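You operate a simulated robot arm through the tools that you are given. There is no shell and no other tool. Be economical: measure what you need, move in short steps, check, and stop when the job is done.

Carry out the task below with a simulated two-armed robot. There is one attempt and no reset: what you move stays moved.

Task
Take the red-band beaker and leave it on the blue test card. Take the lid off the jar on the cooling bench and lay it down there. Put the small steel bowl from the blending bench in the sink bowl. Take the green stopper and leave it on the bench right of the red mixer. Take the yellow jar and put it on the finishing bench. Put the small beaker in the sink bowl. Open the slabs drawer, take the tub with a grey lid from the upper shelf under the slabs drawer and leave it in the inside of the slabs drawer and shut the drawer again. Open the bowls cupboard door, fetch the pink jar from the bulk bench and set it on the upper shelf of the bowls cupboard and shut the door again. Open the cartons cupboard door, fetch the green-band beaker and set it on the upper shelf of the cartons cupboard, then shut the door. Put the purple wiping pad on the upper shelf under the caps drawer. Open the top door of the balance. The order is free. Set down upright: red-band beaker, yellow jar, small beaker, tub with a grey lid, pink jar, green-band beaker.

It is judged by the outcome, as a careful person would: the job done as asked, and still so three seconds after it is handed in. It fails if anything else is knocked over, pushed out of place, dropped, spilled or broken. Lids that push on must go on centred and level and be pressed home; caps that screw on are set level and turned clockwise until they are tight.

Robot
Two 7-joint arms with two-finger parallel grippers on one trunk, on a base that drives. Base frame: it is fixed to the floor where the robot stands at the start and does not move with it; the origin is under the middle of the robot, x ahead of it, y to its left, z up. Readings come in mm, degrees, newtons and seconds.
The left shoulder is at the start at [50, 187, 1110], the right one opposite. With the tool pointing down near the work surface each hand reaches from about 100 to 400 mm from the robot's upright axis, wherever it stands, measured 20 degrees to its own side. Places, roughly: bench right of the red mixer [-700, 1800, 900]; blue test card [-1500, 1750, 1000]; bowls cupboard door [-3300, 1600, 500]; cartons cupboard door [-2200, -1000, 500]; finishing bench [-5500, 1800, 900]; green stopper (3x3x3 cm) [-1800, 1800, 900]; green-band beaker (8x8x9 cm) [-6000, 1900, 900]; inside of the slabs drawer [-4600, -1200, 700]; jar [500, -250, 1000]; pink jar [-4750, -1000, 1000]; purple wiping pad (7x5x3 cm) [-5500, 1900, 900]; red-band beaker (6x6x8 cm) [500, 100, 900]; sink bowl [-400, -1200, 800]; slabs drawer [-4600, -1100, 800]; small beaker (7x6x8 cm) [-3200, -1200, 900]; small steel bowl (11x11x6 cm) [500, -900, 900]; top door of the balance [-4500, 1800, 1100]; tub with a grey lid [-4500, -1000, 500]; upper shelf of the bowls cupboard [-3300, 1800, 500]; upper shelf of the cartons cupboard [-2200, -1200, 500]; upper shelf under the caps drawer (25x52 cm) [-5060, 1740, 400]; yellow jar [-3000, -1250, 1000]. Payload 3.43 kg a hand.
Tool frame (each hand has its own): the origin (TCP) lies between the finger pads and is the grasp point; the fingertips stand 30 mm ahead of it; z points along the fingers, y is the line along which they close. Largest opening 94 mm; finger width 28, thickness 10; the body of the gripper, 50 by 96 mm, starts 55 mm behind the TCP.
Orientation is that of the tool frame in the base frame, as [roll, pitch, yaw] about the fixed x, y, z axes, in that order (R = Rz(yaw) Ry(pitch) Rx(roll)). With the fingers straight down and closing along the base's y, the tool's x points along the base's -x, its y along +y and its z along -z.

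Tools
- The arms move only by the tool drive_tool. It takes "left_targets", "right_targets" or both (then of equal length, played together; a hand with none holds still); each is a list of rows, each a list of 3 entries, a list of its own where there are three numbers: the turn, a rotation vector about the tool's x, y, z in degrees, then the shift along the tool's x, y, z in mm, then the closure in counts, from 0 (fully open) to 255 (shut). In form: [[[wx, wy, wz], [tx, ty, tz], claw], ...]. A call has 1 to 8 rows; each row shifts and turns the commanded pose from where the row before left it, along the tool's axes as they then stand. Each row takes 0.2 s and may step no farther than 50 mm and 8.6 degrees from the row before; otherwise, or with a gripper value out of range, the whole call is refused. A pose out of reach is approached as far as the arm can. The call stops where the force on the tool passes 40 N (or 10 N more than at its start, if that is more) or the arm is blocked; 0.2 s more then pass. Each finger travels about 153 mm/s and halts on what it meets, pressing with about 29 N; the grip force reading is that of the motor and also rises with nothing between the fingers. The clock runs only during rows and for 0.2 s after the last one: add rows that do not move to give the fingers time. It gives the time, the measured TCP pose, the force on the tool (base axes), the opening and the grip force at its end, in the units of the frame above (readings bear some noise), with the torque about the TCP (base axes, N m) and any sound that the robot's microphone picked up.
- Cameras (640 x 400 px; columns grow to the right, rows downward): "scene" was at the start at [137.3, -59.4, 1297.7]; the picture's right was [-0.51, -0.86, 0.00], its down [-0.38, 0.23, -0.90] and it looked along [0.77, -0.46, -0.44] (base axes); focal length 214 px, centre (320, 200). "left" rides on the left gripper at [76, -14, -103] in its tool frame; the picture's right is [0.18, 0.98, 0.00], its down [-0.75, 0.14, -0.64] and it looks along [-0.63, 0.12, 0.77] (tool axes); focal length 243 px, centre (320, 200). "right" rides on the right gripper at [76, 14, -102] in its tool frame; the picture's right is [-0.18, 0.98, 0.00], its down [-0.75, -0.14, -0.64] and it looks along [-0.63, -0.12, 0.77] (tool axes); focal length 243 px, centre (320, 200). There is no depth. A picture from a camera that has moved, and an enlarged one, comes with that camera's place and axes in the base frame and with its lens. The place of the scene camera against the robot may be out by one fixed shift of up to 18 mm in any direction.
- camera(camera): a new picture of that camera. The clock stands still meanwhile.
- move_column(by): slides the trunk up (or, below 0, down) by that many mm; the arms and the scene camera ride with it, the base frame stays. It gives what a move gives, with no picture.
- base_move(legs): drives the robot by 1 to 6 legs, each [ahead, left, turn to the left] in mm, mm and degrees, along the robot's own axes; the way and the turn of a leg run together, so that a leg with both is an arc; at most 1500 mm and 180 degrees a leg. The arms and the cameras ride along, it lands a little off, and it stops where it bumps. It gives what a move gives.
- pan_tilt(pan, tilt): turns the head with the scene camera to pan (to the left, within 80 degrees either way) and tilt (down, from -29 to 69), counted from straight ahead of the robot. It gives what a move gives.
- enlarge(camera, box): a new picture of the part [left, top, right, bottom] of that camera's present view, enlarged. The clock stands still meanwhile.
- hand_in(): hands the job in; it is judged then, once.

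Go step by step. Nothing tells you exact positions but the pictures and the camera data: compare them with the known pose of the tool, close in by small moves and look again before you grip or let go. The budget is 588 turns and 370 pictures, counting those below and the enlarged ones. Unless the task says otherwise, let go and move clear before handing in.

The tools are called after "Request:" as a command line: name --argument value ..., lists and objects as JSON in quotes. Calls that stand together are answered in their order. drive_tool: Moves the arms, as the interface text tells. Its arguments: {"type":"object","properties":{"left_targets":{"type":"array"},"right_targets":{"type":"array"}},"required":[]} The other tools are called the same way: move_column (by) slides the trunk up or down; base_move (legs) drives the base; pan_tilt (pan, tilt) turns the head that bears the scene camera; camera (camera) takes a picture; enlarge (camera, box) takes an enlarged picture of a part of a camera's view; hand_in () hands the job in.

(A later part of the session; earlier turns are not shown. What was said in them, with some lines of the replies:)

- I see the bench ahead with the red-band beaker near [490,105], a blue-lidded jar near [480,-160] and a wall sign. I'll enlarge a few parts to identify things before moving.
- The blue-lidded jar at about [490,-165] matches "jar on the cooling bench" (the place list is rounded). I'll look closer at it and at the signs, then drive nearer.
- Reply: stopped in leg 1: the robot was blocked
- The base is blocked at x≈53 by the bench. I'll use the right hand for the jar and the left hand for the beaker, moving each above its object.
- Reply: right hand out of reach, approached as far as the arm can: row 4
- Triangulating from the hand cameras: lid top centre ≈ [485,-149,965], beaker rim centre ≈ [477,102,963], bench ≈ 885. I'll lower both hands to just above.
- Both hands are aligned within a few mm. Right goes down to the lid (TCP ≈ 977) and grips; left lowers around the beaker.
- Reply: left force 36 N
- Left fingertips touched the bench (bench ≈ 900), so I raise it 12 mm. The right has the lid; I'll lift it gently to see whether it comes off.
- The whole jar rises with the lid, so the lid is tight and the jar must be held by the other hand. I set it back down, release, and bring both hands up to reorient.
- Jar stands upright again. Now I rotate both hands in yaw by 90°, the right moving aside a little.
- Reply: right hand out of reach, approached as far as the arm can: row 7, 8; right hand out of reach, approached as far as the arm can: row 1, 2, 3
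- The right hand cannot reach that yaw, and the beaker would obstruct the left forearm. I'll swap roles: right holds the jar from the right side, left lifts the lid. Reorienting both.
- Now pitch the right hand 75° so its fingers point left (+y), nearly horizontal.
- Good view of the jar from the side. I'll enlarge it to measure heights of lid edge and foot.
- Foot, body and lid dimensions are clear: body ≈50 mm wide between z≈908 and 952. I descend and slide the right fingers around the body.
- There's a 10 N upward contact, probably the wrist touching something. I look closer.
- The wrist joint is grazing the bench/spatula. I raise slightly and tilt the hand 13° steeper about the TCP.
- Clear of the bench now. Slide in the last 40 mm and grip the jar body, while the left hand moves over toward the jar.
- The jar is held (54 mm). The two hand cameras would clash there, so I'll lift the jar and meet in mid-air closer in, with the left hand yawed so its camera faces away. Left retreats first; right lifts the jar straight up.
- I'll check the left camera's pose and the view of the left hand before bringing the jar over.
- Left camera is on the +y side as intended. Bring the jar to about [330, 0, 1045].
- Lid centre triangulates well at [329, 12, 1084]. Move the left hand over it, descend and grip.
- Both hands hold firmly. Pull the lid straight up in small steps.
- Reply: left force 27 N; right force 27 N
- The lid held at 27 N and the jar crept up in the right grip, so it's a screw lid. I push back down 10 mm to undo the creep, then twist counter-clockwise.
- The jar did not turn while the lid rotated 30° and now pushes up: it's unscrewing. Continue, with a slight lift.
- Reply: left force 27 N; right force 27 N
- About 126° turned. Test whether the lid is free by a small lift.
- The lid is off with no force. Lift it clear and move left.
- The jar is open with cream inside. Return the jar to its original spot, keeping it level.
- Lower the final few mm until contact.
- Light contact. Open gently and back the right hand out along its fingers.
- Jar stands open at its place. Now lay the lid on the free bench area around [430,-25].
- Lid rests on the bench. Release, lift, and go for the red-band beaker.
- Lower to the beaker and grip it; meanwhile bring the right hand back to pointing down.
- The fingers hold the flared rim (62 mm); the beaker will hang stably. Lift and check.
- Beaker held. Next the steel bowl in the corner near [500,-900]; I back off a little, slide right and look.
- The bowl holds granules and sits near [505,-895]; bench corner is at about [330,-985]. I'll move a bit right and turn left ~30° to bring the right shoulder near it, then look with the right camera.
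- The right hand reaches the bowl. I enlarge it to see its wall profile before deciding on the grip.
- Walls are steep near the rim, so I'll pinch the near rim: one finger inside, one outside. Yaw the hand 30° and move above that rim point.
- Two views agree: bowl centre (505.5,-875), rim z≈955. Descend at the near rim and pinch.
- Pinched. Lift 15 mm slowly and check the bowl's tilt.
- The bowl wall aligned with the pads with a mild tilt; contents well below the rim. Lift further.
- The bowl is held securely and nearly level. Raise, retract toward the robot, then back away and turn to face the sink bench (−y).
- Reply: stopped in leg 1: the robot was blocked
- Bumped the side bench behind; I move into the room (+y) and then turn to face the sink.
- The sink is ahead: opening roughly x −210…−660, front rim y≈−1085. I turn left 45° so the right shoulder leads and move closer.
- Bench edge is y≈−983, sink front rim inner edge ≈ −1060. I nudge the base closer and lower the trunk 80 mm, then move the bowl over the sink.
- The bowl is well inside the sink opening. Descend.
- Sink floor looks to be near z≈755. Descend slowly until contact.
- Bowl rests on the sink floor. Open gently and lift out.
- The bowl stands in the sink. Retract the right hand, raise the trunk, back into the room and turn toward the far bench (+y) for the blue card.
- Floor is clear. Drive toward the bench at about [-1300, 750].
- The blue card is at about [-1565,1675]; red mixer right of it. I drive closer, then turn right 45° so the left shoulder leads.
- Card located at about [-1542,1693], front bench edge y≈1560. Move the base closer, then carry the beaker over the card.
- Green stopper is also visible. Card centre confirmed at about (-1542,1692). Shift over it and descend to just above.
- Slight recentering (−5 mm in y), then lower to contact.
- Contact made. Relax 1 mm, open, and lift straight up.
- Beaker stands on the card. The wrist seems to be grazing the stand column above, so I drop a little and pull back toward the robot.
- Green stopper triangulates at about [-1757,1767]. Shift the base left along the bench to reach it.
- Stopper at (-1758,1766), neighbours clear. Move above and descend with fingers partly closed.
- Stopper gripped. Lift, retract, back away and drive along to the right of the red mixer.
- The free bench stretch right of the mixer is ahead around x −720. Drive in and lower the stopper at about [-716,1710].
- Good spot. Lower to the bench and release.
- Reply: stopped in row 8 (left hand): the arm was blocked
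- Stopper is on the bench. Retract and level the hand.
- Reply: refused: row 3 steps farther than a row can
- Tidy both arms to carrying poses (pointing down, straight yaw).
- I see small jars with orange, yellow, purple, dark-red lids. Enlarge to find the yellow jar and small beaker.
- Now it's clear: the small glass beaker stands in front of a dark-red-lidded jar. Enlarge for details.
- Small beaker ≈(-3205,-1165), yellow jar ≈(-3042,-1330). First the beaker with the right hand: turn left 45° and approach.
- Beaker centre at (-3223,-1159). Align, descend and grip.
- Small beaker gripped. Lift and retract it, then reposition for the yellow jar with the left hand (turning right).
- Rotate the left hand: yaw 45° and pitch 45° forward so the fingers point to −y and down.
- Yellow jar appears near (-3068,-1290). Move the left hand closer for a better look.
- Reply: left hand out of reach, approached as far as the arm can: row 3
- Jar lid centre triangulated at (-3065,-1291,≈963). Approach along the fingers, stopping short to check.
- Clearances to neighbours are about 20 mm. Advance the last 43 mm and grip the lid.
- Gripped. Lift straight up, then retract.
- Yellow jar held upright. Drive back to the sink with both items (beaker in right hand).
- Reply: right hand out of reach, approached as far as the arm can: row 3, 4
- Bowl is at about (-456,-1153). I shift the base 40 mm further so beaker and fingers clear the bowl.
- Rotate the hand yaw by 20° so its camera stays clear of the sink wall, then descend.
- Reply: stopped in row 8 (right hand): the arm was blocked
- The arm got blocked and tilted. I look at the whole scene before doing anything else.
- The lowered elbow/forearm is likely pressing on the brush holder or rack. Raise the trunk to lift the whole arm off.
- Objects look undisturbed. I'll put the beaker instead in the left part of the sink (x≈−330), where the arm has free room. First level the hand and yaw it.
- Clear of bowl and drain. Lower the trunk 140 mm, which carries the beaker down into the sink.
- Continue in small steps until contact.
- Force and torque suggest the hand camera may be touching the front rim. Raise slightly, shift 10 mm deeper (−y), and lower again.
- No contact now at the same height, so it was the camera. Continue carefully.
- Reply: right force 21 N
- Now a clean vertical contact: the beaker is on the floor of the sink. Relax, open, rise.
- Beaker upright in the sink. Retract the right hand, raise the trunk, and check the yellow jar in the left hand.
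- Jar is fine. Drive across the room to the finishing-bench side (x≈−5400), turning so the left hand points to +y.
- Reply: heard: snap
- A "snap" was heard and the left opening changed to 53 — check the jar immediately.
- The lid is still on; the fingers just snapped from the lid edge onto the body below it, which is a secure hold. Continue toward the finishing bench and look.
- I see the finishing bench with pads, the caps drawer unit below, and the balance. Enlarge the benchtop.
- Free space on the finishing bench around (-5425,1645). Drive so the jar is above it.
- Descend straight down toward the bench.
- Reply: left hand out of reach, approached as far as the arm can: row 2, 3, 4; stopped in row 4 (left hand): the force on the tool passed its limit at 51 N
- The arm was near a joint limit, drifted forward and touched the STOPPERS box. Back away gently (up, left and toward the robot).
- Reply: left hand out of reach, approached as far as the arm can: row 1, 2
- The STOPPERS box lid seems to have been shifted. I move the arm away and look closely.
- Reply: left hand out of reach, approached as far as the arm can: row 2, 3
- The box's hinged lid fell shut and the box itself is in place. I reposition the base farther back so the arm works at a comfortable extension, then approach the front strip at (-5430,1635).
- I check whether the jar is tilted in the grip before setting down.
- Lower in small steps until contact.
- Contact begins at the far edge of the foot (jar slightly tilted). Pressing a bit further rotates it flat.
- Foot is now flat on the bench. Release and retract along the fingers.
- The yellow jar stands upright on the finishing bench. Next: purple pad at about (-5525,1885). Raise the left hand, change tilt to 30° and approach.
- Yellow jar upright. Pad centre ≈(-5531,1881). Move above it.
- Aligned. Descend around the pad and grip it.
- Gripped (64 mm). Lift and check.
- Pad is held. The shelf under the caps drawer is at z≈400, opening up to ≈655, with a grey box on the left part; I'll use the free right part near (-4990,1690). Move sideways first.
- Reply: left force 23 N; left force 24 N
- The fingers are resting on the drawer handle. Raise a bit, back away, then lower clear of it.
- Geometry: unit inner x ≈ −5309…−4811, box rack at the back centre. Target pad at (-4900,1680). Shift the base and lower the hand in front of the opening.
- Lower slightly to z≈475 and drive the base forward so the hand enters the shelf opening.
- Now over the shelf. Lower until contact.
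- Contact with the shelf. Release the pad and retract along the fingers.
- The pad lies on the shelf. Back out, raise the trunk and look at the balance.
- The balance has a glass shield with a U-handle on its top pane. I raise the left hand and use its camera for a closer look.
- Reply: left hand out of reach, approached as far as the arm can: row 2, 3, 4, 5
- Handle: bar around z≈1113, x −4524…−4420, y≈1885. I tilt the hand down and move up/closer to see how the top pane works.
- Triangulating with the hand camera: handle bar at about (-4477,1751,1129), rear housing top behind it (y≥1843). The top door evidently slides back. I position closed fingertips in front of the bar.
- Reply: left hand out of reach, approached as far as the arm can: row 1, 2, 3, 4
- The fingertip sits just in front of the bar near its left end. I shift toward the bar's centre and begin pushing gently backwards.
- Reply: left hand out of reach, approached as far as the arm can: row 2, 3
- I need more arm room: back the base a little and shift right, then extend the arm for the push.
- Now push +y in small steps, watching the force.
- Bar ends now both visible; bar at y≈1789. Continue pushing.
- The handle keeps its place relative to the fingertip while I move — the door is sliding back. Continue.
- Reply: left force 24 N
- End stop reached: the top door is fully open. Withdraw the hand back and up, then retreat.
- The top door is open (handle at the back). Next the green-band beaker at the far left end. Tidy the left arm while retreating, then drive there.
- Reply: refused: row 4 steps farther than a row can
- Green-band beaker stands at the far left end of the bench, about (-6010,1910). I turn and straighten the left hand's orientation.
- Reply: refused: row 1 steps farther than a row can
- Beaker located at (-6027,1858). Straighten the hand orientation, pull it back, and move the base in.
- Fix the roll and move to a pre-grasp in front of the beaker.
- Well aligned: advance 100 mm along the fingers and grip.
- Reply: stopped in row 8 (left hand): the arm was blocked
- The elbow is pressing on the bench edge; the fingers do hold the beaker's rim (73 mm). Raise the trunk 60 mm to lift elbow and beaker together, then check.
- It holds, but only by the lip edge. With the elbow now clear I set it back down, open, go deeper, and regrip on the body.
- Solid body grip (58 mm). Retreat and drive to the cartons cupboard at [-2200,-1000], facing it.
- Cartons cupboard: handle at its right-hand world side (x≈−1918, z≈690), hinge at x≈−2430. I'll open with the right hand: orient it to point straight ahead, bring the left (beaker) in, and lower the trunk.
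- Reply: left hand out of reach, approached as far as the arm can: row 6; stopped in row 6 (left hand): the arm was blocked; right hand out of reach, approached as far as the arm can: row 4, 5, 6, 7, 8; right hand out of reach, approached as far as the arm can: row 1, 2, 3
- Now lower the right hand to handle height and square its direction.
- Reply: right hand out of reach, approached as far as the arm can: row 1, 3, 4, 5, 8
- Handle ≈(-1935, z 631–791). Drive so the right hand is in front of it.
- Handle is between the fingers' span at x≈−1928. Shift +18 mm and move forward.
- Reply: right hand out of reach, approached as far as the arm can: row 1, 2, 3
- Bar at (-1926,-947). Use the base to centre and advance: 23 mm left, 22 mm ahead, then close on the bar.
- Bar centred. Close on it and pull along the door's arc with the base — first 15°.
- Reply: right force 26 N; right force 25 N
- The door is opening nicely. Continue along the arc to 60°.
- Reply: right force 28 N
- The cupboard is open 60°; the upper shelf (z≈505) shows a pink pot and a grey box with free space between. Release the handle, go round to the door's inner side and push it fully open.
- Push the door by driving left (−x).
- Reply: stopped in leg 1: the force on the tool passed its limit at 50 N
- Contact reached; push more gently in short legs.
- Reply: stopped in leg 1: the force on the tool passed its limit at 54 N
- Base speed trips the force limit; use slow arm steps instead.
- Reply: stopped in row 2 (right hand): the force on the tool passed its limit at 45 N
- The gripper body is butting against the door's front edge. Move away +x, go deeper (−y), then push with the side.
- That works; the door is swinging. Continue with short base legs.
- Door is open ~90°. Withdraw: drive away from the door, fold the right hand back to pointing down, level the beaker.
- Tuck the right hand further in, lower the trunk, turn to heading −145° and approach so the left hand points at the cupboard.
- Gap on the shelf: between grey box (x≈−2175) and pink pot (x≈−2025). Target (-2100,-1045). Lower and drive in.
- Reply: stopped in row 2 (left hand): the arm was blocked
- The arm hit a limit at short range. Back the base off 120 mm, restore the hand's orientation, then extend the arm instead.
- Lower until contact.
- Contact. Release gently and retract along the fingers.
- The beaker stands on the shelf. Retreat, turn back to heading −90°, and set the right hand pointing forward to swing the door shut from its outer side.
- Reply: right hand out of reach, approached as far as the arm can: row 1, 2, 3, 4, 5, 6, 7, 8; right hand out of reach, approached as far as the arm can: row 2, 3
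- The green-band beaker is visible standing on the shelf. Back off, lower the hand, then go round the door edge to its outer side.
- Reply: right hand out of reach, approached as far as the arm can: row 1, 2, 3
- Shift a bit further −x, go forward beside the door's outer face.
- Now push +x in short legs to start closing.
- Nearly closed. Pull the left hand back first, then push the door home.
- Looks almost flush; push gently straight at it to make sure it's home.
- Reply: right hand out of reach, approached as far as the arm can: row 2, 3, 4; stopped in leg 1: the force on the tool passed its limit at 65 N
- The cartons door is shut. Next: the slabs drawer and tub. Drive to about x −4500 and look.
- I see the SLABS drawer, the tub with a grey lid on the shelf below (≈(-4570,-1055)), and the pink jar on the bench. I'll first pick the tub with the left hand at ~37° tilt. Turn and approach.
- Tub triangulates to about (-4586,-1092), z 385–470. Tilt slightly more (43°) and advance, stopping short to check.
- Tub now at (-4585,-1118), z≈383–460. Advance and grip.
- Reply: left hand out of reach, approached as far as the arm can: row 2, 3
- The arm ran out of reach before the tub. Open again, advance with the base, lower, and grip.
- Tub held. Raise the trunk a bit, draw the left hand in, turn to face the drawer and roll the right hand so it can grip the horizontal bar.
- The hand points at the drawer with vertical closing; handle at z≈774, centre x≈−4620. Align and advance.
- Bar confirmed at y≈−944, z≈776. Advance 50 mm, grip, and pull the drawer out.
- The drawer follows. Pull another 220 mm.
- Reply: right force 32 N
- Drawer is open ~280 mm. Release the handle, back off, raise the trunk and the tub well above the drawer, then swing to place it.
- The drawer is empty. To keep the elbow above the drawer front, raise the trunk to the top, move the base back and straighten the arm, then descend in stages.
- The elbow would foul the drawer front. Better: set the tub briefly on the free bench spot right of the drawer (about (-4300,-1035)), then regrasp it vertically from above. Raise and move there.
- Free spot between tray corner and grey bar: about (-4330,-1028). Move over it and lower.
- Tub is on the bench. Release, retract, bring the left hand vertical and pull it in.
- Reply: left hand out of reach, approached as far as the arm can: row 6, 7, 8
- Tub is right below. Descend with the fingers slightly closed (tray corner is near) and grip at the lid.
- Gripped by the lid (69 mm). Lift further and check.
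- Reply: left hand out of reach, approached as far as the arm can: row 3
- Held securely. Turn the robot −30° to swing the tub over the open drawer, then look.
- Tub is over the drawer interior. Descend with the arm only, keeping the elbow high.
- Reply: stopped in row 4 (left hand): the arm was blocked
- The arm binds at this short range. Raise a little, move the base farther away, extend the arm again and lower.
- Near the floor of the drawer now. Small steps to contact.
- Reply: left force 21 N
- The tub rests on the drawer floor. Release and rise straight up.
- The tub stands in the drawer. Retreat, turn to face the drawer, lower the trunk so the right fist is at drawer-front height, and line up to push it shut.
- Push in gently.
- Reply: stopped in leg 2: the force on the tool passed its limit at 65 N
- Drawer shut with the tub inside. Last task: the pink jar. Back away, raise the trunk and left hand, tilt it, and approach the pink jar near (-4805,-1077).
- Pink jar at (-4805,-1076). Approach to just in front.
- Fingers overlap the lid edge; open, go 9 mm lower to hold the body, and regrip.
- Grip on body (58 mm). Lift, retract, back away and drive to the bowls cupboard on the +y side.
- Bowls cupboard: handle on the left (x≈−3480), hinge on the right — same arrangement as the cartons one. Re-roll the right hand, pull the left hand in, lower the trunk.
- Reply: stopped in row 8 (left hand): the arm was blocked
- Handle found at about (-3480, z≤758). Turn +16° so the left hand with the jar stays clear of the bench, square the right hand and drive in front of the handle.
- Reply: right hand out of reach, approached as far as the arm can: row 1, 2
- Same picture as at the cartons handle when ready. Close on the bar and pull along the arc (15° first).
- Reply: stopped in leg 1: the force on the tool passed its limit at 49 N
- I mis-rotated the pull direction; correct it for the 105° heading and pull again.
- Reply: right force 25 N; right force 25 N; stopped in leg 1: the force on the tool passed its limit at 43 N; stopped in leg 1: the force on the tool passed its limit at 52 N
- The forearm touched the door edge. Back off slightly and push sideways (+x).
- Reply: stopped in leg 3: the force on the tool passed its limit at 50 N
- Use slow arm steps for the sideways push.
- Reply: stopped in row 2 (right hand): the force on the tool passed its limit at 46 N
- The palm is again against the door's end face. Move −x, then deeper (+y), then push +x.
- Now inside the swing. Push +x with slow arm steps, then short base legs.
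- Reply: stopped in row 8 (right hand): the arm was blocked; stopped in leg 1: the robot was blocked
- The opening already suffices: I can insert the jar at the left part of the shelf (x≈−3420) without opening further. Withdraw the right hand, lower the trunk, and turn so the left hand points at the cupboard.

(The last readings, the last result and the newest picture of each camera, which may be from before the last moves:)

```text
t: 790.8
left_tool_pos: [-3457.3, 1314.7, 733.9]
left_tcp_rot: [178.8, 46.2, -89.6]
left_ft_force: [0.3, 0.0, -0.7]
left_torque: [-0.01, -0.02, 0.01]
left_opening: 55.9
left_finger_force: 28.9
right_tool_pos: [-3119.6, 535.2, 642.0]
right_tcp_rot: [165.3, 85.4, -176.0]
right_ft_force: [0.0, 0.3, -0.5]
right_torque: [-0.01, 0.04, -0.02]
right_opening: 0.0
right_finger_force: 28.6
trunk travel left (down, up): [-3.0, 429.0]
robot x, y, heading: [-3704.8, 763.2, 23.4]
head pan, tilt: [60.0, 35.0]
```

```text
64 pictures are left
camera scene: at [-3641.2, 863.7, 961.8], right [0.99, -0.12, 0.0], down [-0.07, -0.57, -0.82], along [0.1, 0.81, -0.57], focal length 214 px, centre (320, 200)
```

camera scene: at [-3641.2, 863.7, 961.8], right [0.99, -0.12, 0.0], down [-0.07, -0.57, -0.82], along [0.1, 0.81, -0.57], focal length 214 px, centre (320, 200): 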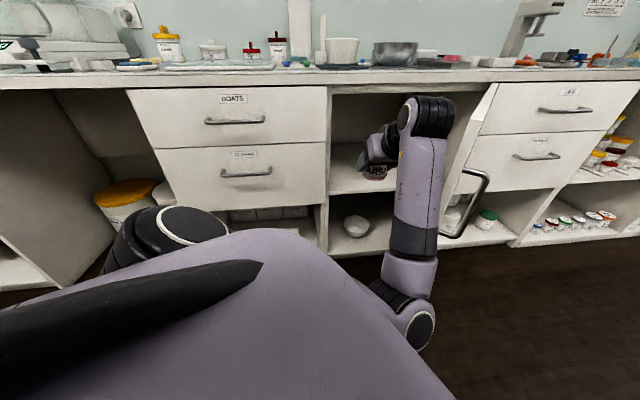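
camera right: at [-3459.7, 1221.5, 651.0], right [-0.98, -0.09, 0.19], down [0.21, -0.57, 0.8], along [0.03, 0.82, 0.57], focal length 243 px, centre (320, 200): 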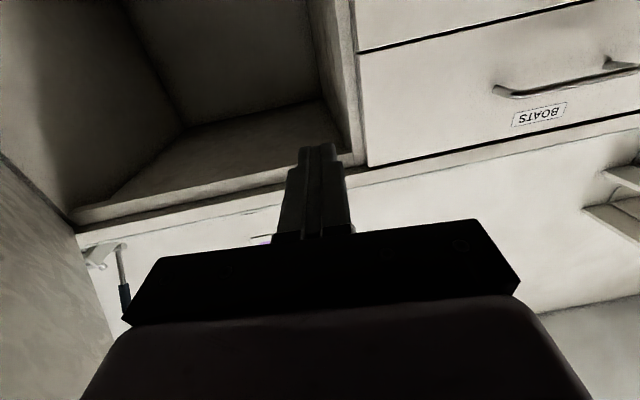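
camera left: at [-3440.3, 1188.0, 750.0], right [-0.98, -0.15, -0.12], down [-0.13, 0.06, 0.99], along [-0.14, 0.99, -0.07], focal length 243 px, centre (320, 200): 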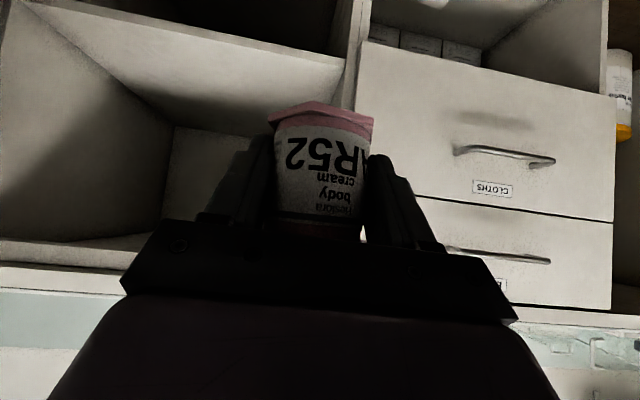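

Upper shelf is empty and accessible. Keep x≈−3457, extend the left arm forward-down, then drive in.

Request:
drive_tool --left_targets '[[[0, 2.7, 0], [0, 0, 30], 228], [[0, 0, 0], [0, 0, 45], 228], [[0, 0, 0], [0, 0, 45], 228], [[0, 0, 0], [0, 0, 45], 228]]'

Request:
camera --camera "left"

Request:
camera --camera "scene"

```text
t: 791.8
left_tool_pos: [-3461.6, 1430.2, 615.1]
left_tcp_rot: [178.8, 43.5, -89.7]
left_ft_force: [0.0, -0.4, -1.5]
left_torque: [-0.02, -0.03, -0.03]
left_opening: 56.1
left_finger_force: 28.8
right_tool_pos: [-3119.2, 534.5, 643.3]
right_tcp_rot: [165.2, 85.3, -176.2]
right_ft_force: [-0.2, 0.1, 1.2]
right_torque: [-0.01, -0.01, 0.05]
right_opening: 0.0
right_finger_force: 28.6
trunk travel left (down, up): [-3.0, 429.0]
robot x, y, heading: [-3706.9, 764.7, 23.1]
head pan, tilt: [60.0, 35.0]
```

```text
63 pictures are left
camera left: at [-3444.5, 1304.5, 636.0], right [-0.98, -0.15, -0.11], down [-0.13, 0.1, 0.99], along [-0.14, 0.98, -0.12], focal length 243 px, centre (320, 200)
```

left: 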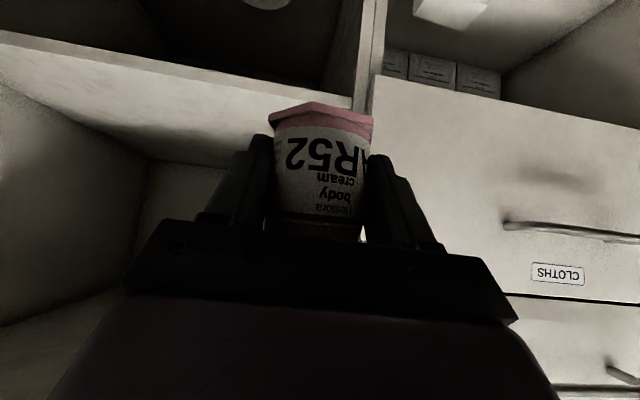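

```text
62 pictures are left
camera scene: at [-3641.3, 863.6, 961.9], right [0.99, -0.12, 0.0], down [-0.07, -0.57, -0.82], along [0.1, 0.81, -0.57], focal length 214 px, centre (320, 200)
```

scene: 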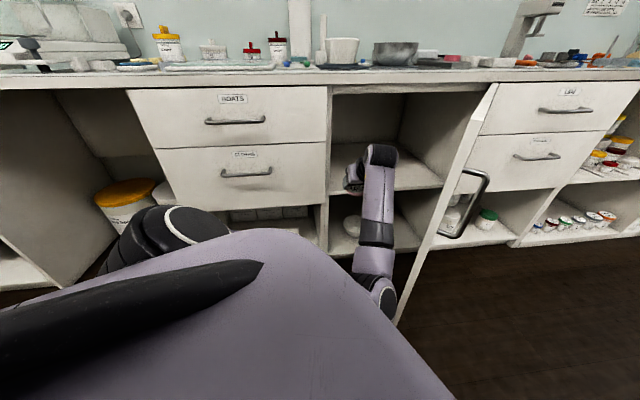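

Clear. Drive forward 170 mm (and 13 mm right).

Request:
base_move --legs '[[79, 150, 0]]'

Request:
camera --camera "left"

```text
t: 793.7
left_tool_pos: [-3448.1, 1597.9, 614.0]
left_tcp_rot: [178.7, 43.5, -89.6]
left_ft_force: [0.0, -0.7, -0.3]
left_torque: [0.0, -0.02, -0.02]
left_opening: 56.1
left_finger_force: 28.8
right_tool_pos: [-3105.9, 701.3, 642.8]
right_tcp_rot: [165.3, 85.4, -176.0]
right_ft_force: [0.0, -0.4, -0.1]
right_torque: [0.0, -0.02, 0.04]
right_opening: 0.0
right_finger_force: 29.0
trunk travel left (down, up): [-3.0, 429.0]
robot x, y, heading: [-3691.2, 930.2, 23.5]
head pan, tilt: [60.0, 35.0]
```

```text
61 pictures are left
camera left: at [-3430.9, 1471.7, 636.6], right [-0.98, -0.15, -0.11], down [-0.13, 0.1, 0.99], along [-0.14, 0.98, -0.12], focal length 243 px, centre (320, 200)
```

left: 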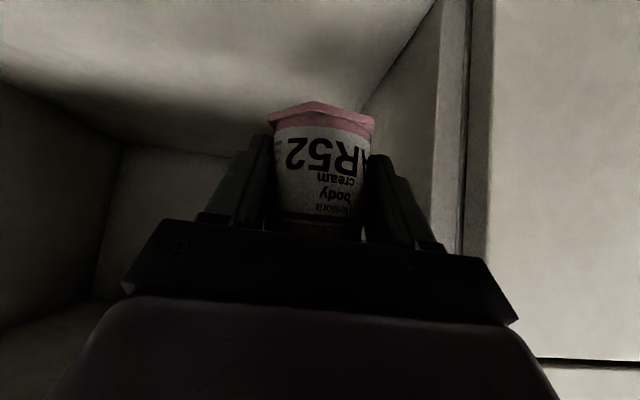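

Request:
drive_tool --left_targets '[[[0, 0, 0], [6.7, 0, 34], 228], [[0, 0, 0], [6.7, 0, 34], 228], [[0, 0, 0], [6.7, 0, 32], 228], [[0, 0, 0], [0, 0, 0], 228]]'

Request:
camera --camera "left"

```text
t: 794.7
left_tool_pos: [-3450.7, 1653.4, 527.8]
left_tcp_rot: [178.9, 43.5, -89.7]
left_ft_force: [0.2, 0.9, -0.9]
left_torque: [0.0, 0.01, -0.04]
left_opening: 56.2
left_finger_force: 28.9
right_tool_pos: [-3105.8, 703.0, 642.1]
right_tcp_rot: [165.4, 85.5, -175.9]
right_ft_force: [0.2, 0.2, 0.6]
right_torque: [0.0, -0.01, -0.05]
right_opening: 0.0
right_finger_force: 29.6
trunk travel left (down, up): [-3.0, 429.0]
robot x, y, heading: [-3692.0, 931.0, 23.4]
head pan, tilt: [60.0, 35.0]
```

```text
60 pictures are left
camera left: at [-3433.2, 1526.4, 550.0], right [-0.98, -0.15, -0.11], down [-0.13, 0.1, 0.99], along [-0.14, 0.98, -0.12], focal length 243 px, centre (320, 200)
```

left: 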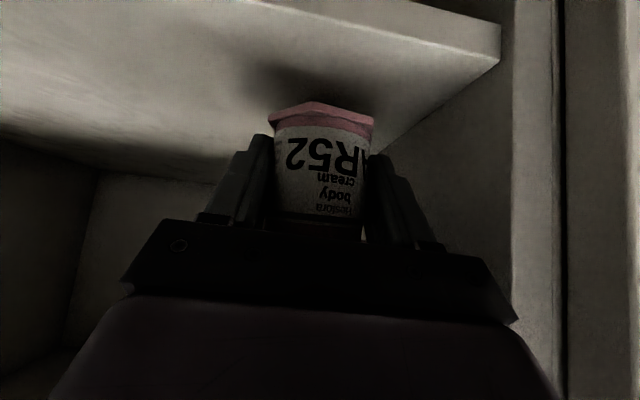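

Lower to contact.

Request:
drive_tool --left_targets '[[[0, 0, 0], [4, 0, 4.3], 228], [[0, 0, 0], [2.7, 0, 2.9], 228], [[0, 0, 0], [2, 0, 2.2], 228], [[0, 0, 0], [1.4, 0, 1.5], 228], [[0, 0, 0], [0, 0, 0], 228]]'

```text
t: 795.9
left_tool_pos: [-3451.1, 1651.5, 512.6]
left_tcp_rot: [178.7, 43.5, -89.7]
left_ft_force: [0.0, 0.1, -0.1]
left_torque: [0.01, 0.0, -0.02]
left_opening: 56.1
left_finger_force: 29.0
right_tool_pos: [-3106.3, 702.0, 643.0]
right_tcp_rot: [165.3, 85.4, -176.0]
right_ft_force: [-0.3, -0.5, 0.2]
right_torque: [0.02, -0.03, 0.0]
right_opening: 0.0
right_finger_force: 29.0
trunk travel left (down, up): [-3.0, 429.0]
robot x, y, heading: [-3691.7, 931.0, 23.6]
head pan, tilt: [60.0, 35.0]
```

Request:
drive_tool --left_targets '[[[0, 0, 0], [1.4, 0, 1.5], 228], [[0, 0, 0], [1.4, 0, 1.5], 228], [[0, 0, 0], [1.4, 0, 1.5], 228], [[0, 0, 0], [1.4, 0, 1.5], 228], [[0, 0, 0], [0, 0, 0], 228]]'

```text
t: 797.1
left_tool_pos: [-3450.8, 1653.1, 506.7]
left_tcp_rot: [178.9, 43.6, -89.6]
left_ft_force: [-0.1, -0.6, 2.9]
left_torque: [0.1, 0.04, -0.05]
left_opening: 55.9
left_finger_force: 28.9
right_tool_pos: [-3105.7, 701.6, 641.7]
right_tcp_rot: [165.1, 85.4, -176.4]
right_ft_force: [-0.3, -0.1, 0.9]
right_torque: [0.0, 0.01, -0.01]
right_opening: 0.0
right_finger_force: 28.8
trunk travel left (down, up): [-3.0, 429.0]
robot x, y, heading: [-3693.3, 931.8, 23.4]
head pan, tilt: [60.0, 35.0]
```

Light contact. Press 2 mm to seat it flat, then release and retract along the fingers.

Request:
drive_tool --left_targets '[[[0, 0, 0], [1.4, 0, 1.5], 228], [[0, 0, 0], [0.7, 0, 0.7], 228], [[0, 0, 0], [0, 0, 0], 100], [[0, 0, 0], [0, 0, 0], 60], [[0, 0, 0], [0, 0, 0], 40], [[0, 0, 0], [0, 0, -30], 40], [[0, 0, 0], [0, 0, -40], 40], [[0, 0, 0], [0, 0, -40], 40]]'

Request:
camera --camera "left"

```text
t: 798.9
left_tool_pos: [-3448.0, 1577.1, 581.4]
left_tcp_rot: [178.9, 43.6, -89.7]
left_ft_force: [0.3, 0.1, 0.3]
left_torque: [0.0, -0.02, -0.01]
left_opening: 79.3
left_finger_force: 0.1
right_tool_pos: [-3105.1, 701.6, 641.7]
right_tcp_rot: [165.5, 85.4, -175.9]
right_ft_force: [0.5, 0.7, -0.7]
right_torque: [0.0, 0.02, -0.02]
right_opening: 0.0
right_finger_force: 29.0
trunk travel left (down, up): [-3.0, 429.0]
robot x, y, heading: [-3694.3, 930.9, 23.5]
head pan, tilt: [60.0, 35.0]
```

```text
59 pictures are left
camera left: at [-3431.5, 1450.0, 603.6], right [-0.98, -0.15, -0.11], down [-0.13, 0.1, 0.99], along [-0.14, 0.98, -0.12], focal length 243 px, centre (320, 200)
```

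left: 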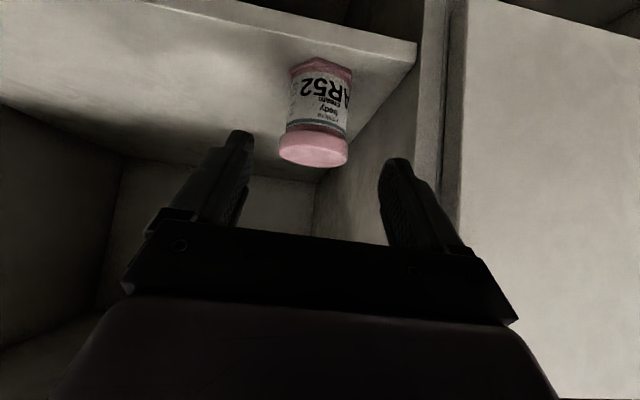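

The pink jar stands on the upper shelf. Retreat, turn, and bring the right fist to the outer side of the door.

Request:
base_move --legs '[[-191, -440, 0], [0, 0, 81.5]]'

Request:
base_move --legs '[[-67, -251, 0], [150, -40, 0]]'

Request:
pan_tilt --pan -40 --tilt 35

Request:
camera --camera "scene"

```text
t: 806.8
left_tool_pos: [-4294.6, 790.8, 582.1]
left_tcp_rot: [178.9, 43.5, -7.9]
left_ft_force: [-0.6, -0.7, -0.5]
left_torque: [0.01, -0.01, 0.01]
left_opening: 79.2
left_finger_force: 0.1
right_tool_pos: [-3381.3, 1006.0, 643.2]
right_tcp_rot: [165.4, 85.4, -94.2]
right_ft_force: [0.1, 0.0, 0.6]
right_torque: [0.01, -0.01, 0.02]
right_opening: 0.1
right_finger_force: 29.0
trunk travel left (down, up): [-3.0, 429.0]
robot x, y, heading: [-3695.6, 457.1, 105.2]
head pan, tilt: [60.0, 35.0]
```

```text
t: 810.6
left_tool_pos: [-4034.2, 946.9, 581.8]
left_tcp_rot: [178.8, 43.5, -8.0]
left_ft_force: [0.5, -0.4, -0.6]
left_torque: [0.02, -0.03, -0.04]
left_opening: 79.4
left_finger_force: 0.0
right_tool_pos: [-3120.0, 1160.1, 641.5]
right_tcp_rot: [165.3, 85.4, -94.4]
right_ft_force: [-0.7, -0.6, -0.4]
right_torque: [0.02, 0.0, 0.02]
right_opening: 0.1
right_finger_force: 28.9
trunk travel left (down, up): [-3.0, 429.0]
robot x, y, heading: [-3433.8, 613.0, 104.8]
head pan, tilt: [60.0, 35.0]
```

```text
t: 812.4
left_tool_pos: [-4035.7, 948.1, 581.3]
left_tcp_rot: [178.8, 43.4, -7.9]
left_ft_force: [0.9, 1.0, 0.2]
left_torque: [0.02, 0.01, 0.01]
left_opening: 79.3
left_finger_force: 0.0
right_tool_pos: [-3120.3, 1159.2, 643.3]
right_tcp_rot: [165.3, 85.4, -94.4]
right_ft_force: [0.3, -0.2, 0.5]
right_torque: [0.01, -0.01, -0.02]
right_opening: 0.1
right_finger_force: 29.3
trunk travel left (down, up): [-3.0, 429.0]
robot x, y, heading: [-3433.9, 618.4, 104.8]
head pan, tilt: [-40.0, 35.0]
```

```text
58 pictures are left
camera scene: at [-3411.6, 737.5, 961.8], right [0.91, -0.42, 0.0], down [-0.24, -0.52, -0.82], along [0.35, 0.74, -0.57], focal length 214 px, centre (320, 200)
```

scene: 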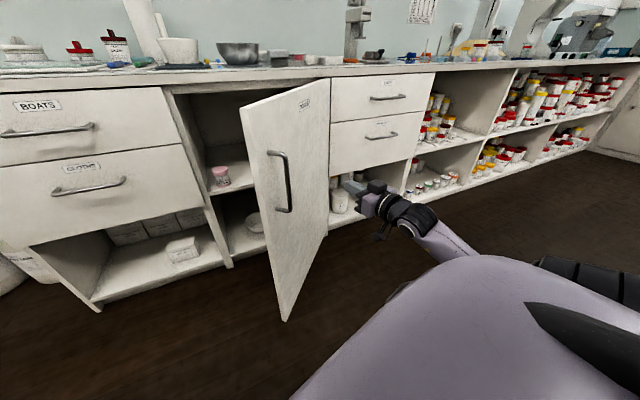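

Push the door closed along its arc in short legs.

Request:
base_move --legs '[[65, 19, 0], [64, 19, 0], [48, 32, 0], [47, 32, 0]]'

Request:
camera --camera "scene"

```text
t: 815.1
left_tool_pos: [-4191.0, 1138.2, 581.7]
left_tcp_rot: [178.8, 43.5, -8.0]
left_ft_force: [0.0, -0.7, 0.9]
left_torque: [0.0, -0.02, -0.02]
left_opening: 79.2
left_finger_force: 0.0
right_tool_pos: [-3276.2, 1349.8, 641.9]
right_tcp_rot: [165.4, 85.5, -94.4]
right_ft_force: [0.1, -0.3, -1.0]
right_torque: [0.0, -0.02, 0.0]
right_opening: 0.3
right_finger_force: 28.8
trunk travel left (down, up): [-3.0, 429.0]
robot x, y, heading: [-3588.7, 801.9, 105.0]
head pan, tilt: [-40.0, 35.0]
```

```text
57 pictures are left
camera scene: at [-3568.1, 927.5, 961.8], right [0.91, -0.42, 0.0], down [-0.24, -0.52, -0.82], along [0.35, 0.74, -0.57], focal length 214 px, centre (320, 200)
```

scene: 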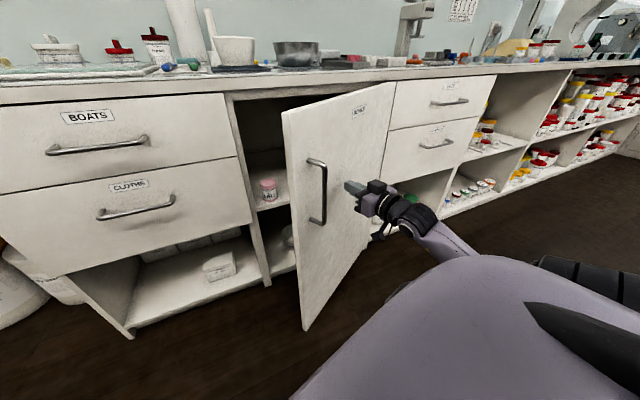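

Continue to fully closed.

Request:
base_move --legs '[[60, 12, 0], [60, 10, 0], [50, 7, 0]]'

Request:
base_move --legs '[[12, 0, 0], [12, 0, 0], [12, 0, 0]]'

Request:
camera --camera "scene"

```text
t: 817.2
left_tool_pos: [-4263.3, 1294.6, 581.2]
left_tcp_rot: [178.8, 43.5, -8.1]
left_ft_force: [-0.6, -0.9, 0.0]
left_torque: [0.0, 0.01, -0.01]
left_opening: 79.1
left_finger_force: 0.1
right_tool_pos: [-3347.0, 1507.1, 642.7]
right_tcp_rot: [165.4, 85.4, -94.3]
right_ft_force: [0.0, -0.3, -0.2]
right_torque: [0.02, -0.02, 0.01]
right_opening: 0.0
right_finger_force: 29.2
trunk travel left (down, up): [-3.0, 429.0]
robot x, y, heading: [-3660.0, 959.6, 105.1]
head pan, tilt: [-40.0, 35.0]
```

```text
t: 818.6
left_tool_pos: [-4272.2, 1329.1, 581.0]
left_tcp_rot: [178.9, 43.5, -8.0]
left_ft_force: [0.6, -0.3, 0.2]
left_torque: [0.01, -0.03, 0.01]
left_opening: 79.3
left_finger_force: 0.0
right_tool_pos: [-3356.8, 1539.8, 642.5]
right_tcp_rot: [165.4, 85.4, -94.4]
right_ft_force: [-0.5, -0.3, 0.3]
right_torque: [0.0, -0.01, 0.03]
right_opening: 0.1
right_finger_force: 29.3
trunk travel left (down, up): [-3.0, 429.0]
robot x, y, heading: [-3671.9, 994.0, 104.8]
head pan, tilt: [-40.0, 35.0]
```

```text
56 pictures are left
camera scene: at [-3648.6, 1118.0, 961.8], right [0.91, -0.42, 0.0], down [-0.24, -0.52, -0.82], along [0.35, 0.74, -0.57], focal length 214 px, centre (320, 200)
```

scene: 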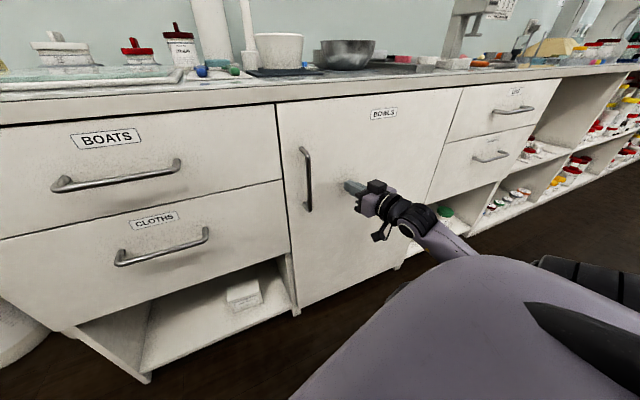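

Almost flush; nudge until it is firmly shut.

Request:
base_move --legs '[[8, 0, 0], [8, 0, 0], [8, 0, 0]]'

Request:
enlarge --camera "scene" --box '[240, 80, 480, 320]'

```text
t: 819.9
left_tool_pos: [-4275.0, 1344.6, 581.5]
left_tcp_rot: [178.9, 43.5, -8.2]
left_ft_force: [0.4, 0.3, -0.3]
left_torque: [-0.01, 0.0, -0.01]
left_opening: 79.3
left_finger_force: 0.1
right_tool_pos: [-3359.2, 1552.9, 642.0]
right_tcp_rot: [164.9, 85.4, -94.9]
right_ft_force: [0.7, -6.8, 0.5]
right_torque: [0.11, -0.02, -0.05]
right_opening: 0.0
right_finger_force: 28.4
trunk travel left (down, up): [-3.0, 429.0]
robot x, y, heading: [-3675.5, 1014.3, 104.7]
head pan, tilt: [-40.0, 35.0]
stopped in leg 2: the force on the tool passed its limit at 45 N (the readings are from after the stop); the commanded pose is now the measured one
```

```text
1.67 times, centred on (360, 200) of scene
camera zoom: at [-3652.5, 1132.6, 961.9], right [0.9, -0.43, 0.0], down [-0.24, -0.52, -0.82], along [0.35, 0.74, -0.57], focal length 358 px, centre (253, 200)
```

zoom: 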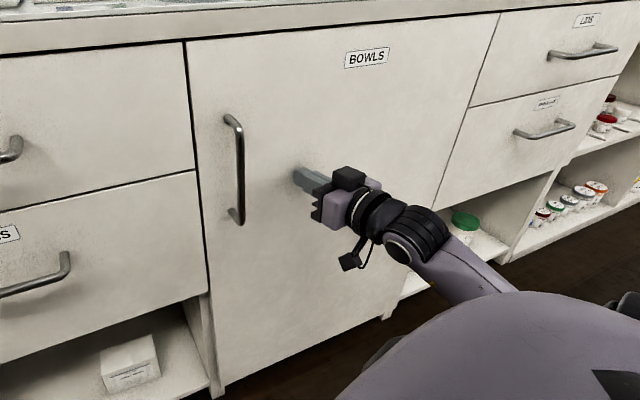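

The bowls door is shut flush. Back clear of the furniture, then hand in.

Request:
base_move --legs '[[-400, 0, 0]]'

Request:
camera --camera "scene"

```text
t: 822.3
left_tool_pos: [-4174.1, 961.7, 581.1]
left_tcp_rot: [178.8, 43.6, -8.3]
left_ft_force: [-0.1, 0.6, -0.3]
left_torque: [-0.01, -0.01, 0.03]
left_opening: 79.1
left_finger_force: 0.0
right_tool_pos: [-3258.1, 1169.4, 642.8]
right_tcp_rot: [165.0, 85.3, -94.9]
right_ft_force: [0.0, 0.6, 0.0]
right_torque: [0.0, 0.0, -0.01]
right_opening: 0.2
right_finger_force: 29.0
trunk travel left (down, up): [-3.0, 429.0]
robot x, y, heading: [-3570.2, 625.0, 104.7]
head pan, tilt: [-40.0, 35.0]
```

```text
54 pictures are left
camera scene: at [-3551.2, 749.5, 961.8], right [0.9, -0.43, 0.0], down [-0.24, -0.52, -0.82], along [0.35, 0.74, -0.57], focal length 214 px, centre (320, 200)
```

scene: 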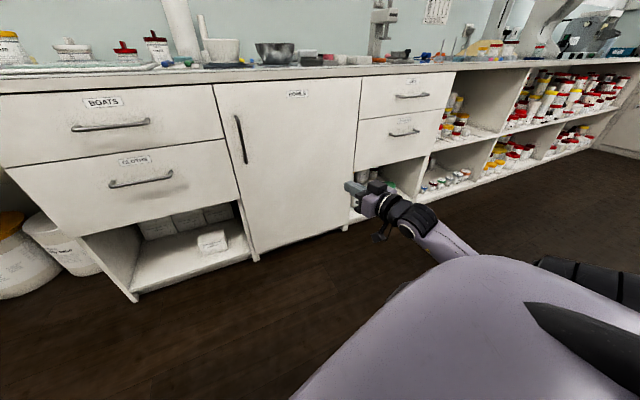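

All the jobs are done, the doors and drawer are shut, and the hands are clear of the furniture. I hand in.

Request:
hand_in

```text
The job is handed in.
```

I finished every item on the list and handed the job in; I haven't seen the verdict.

- **Placed as asked:** the red-band beaker, green stopper, yellow jar, steel bowl, small beaker, tub, pink jar, green-band beaker and purple pad all looked right in the pictures taken as each was released. I did not go back to check them at the end.
- **Opened and closed:** the jar lid lies on the cooling bench and the balance's top door is open. The slabs drawer and both cupboard doors are shut, but I did not look inside again after pushing them home.
- **Possible marks against it:**
  - My arm pushed open the flap of the STOPPERS box on the finishing bench; it fell shut again and the box looked in place.
  - An arm also pressed against something beside the sink, probably the rods or brush holder on the drying rack. Everything there still looked upright afterwards.
  - The balance read 0.1 g after I opened its top door; it had shown 0.0 g before.
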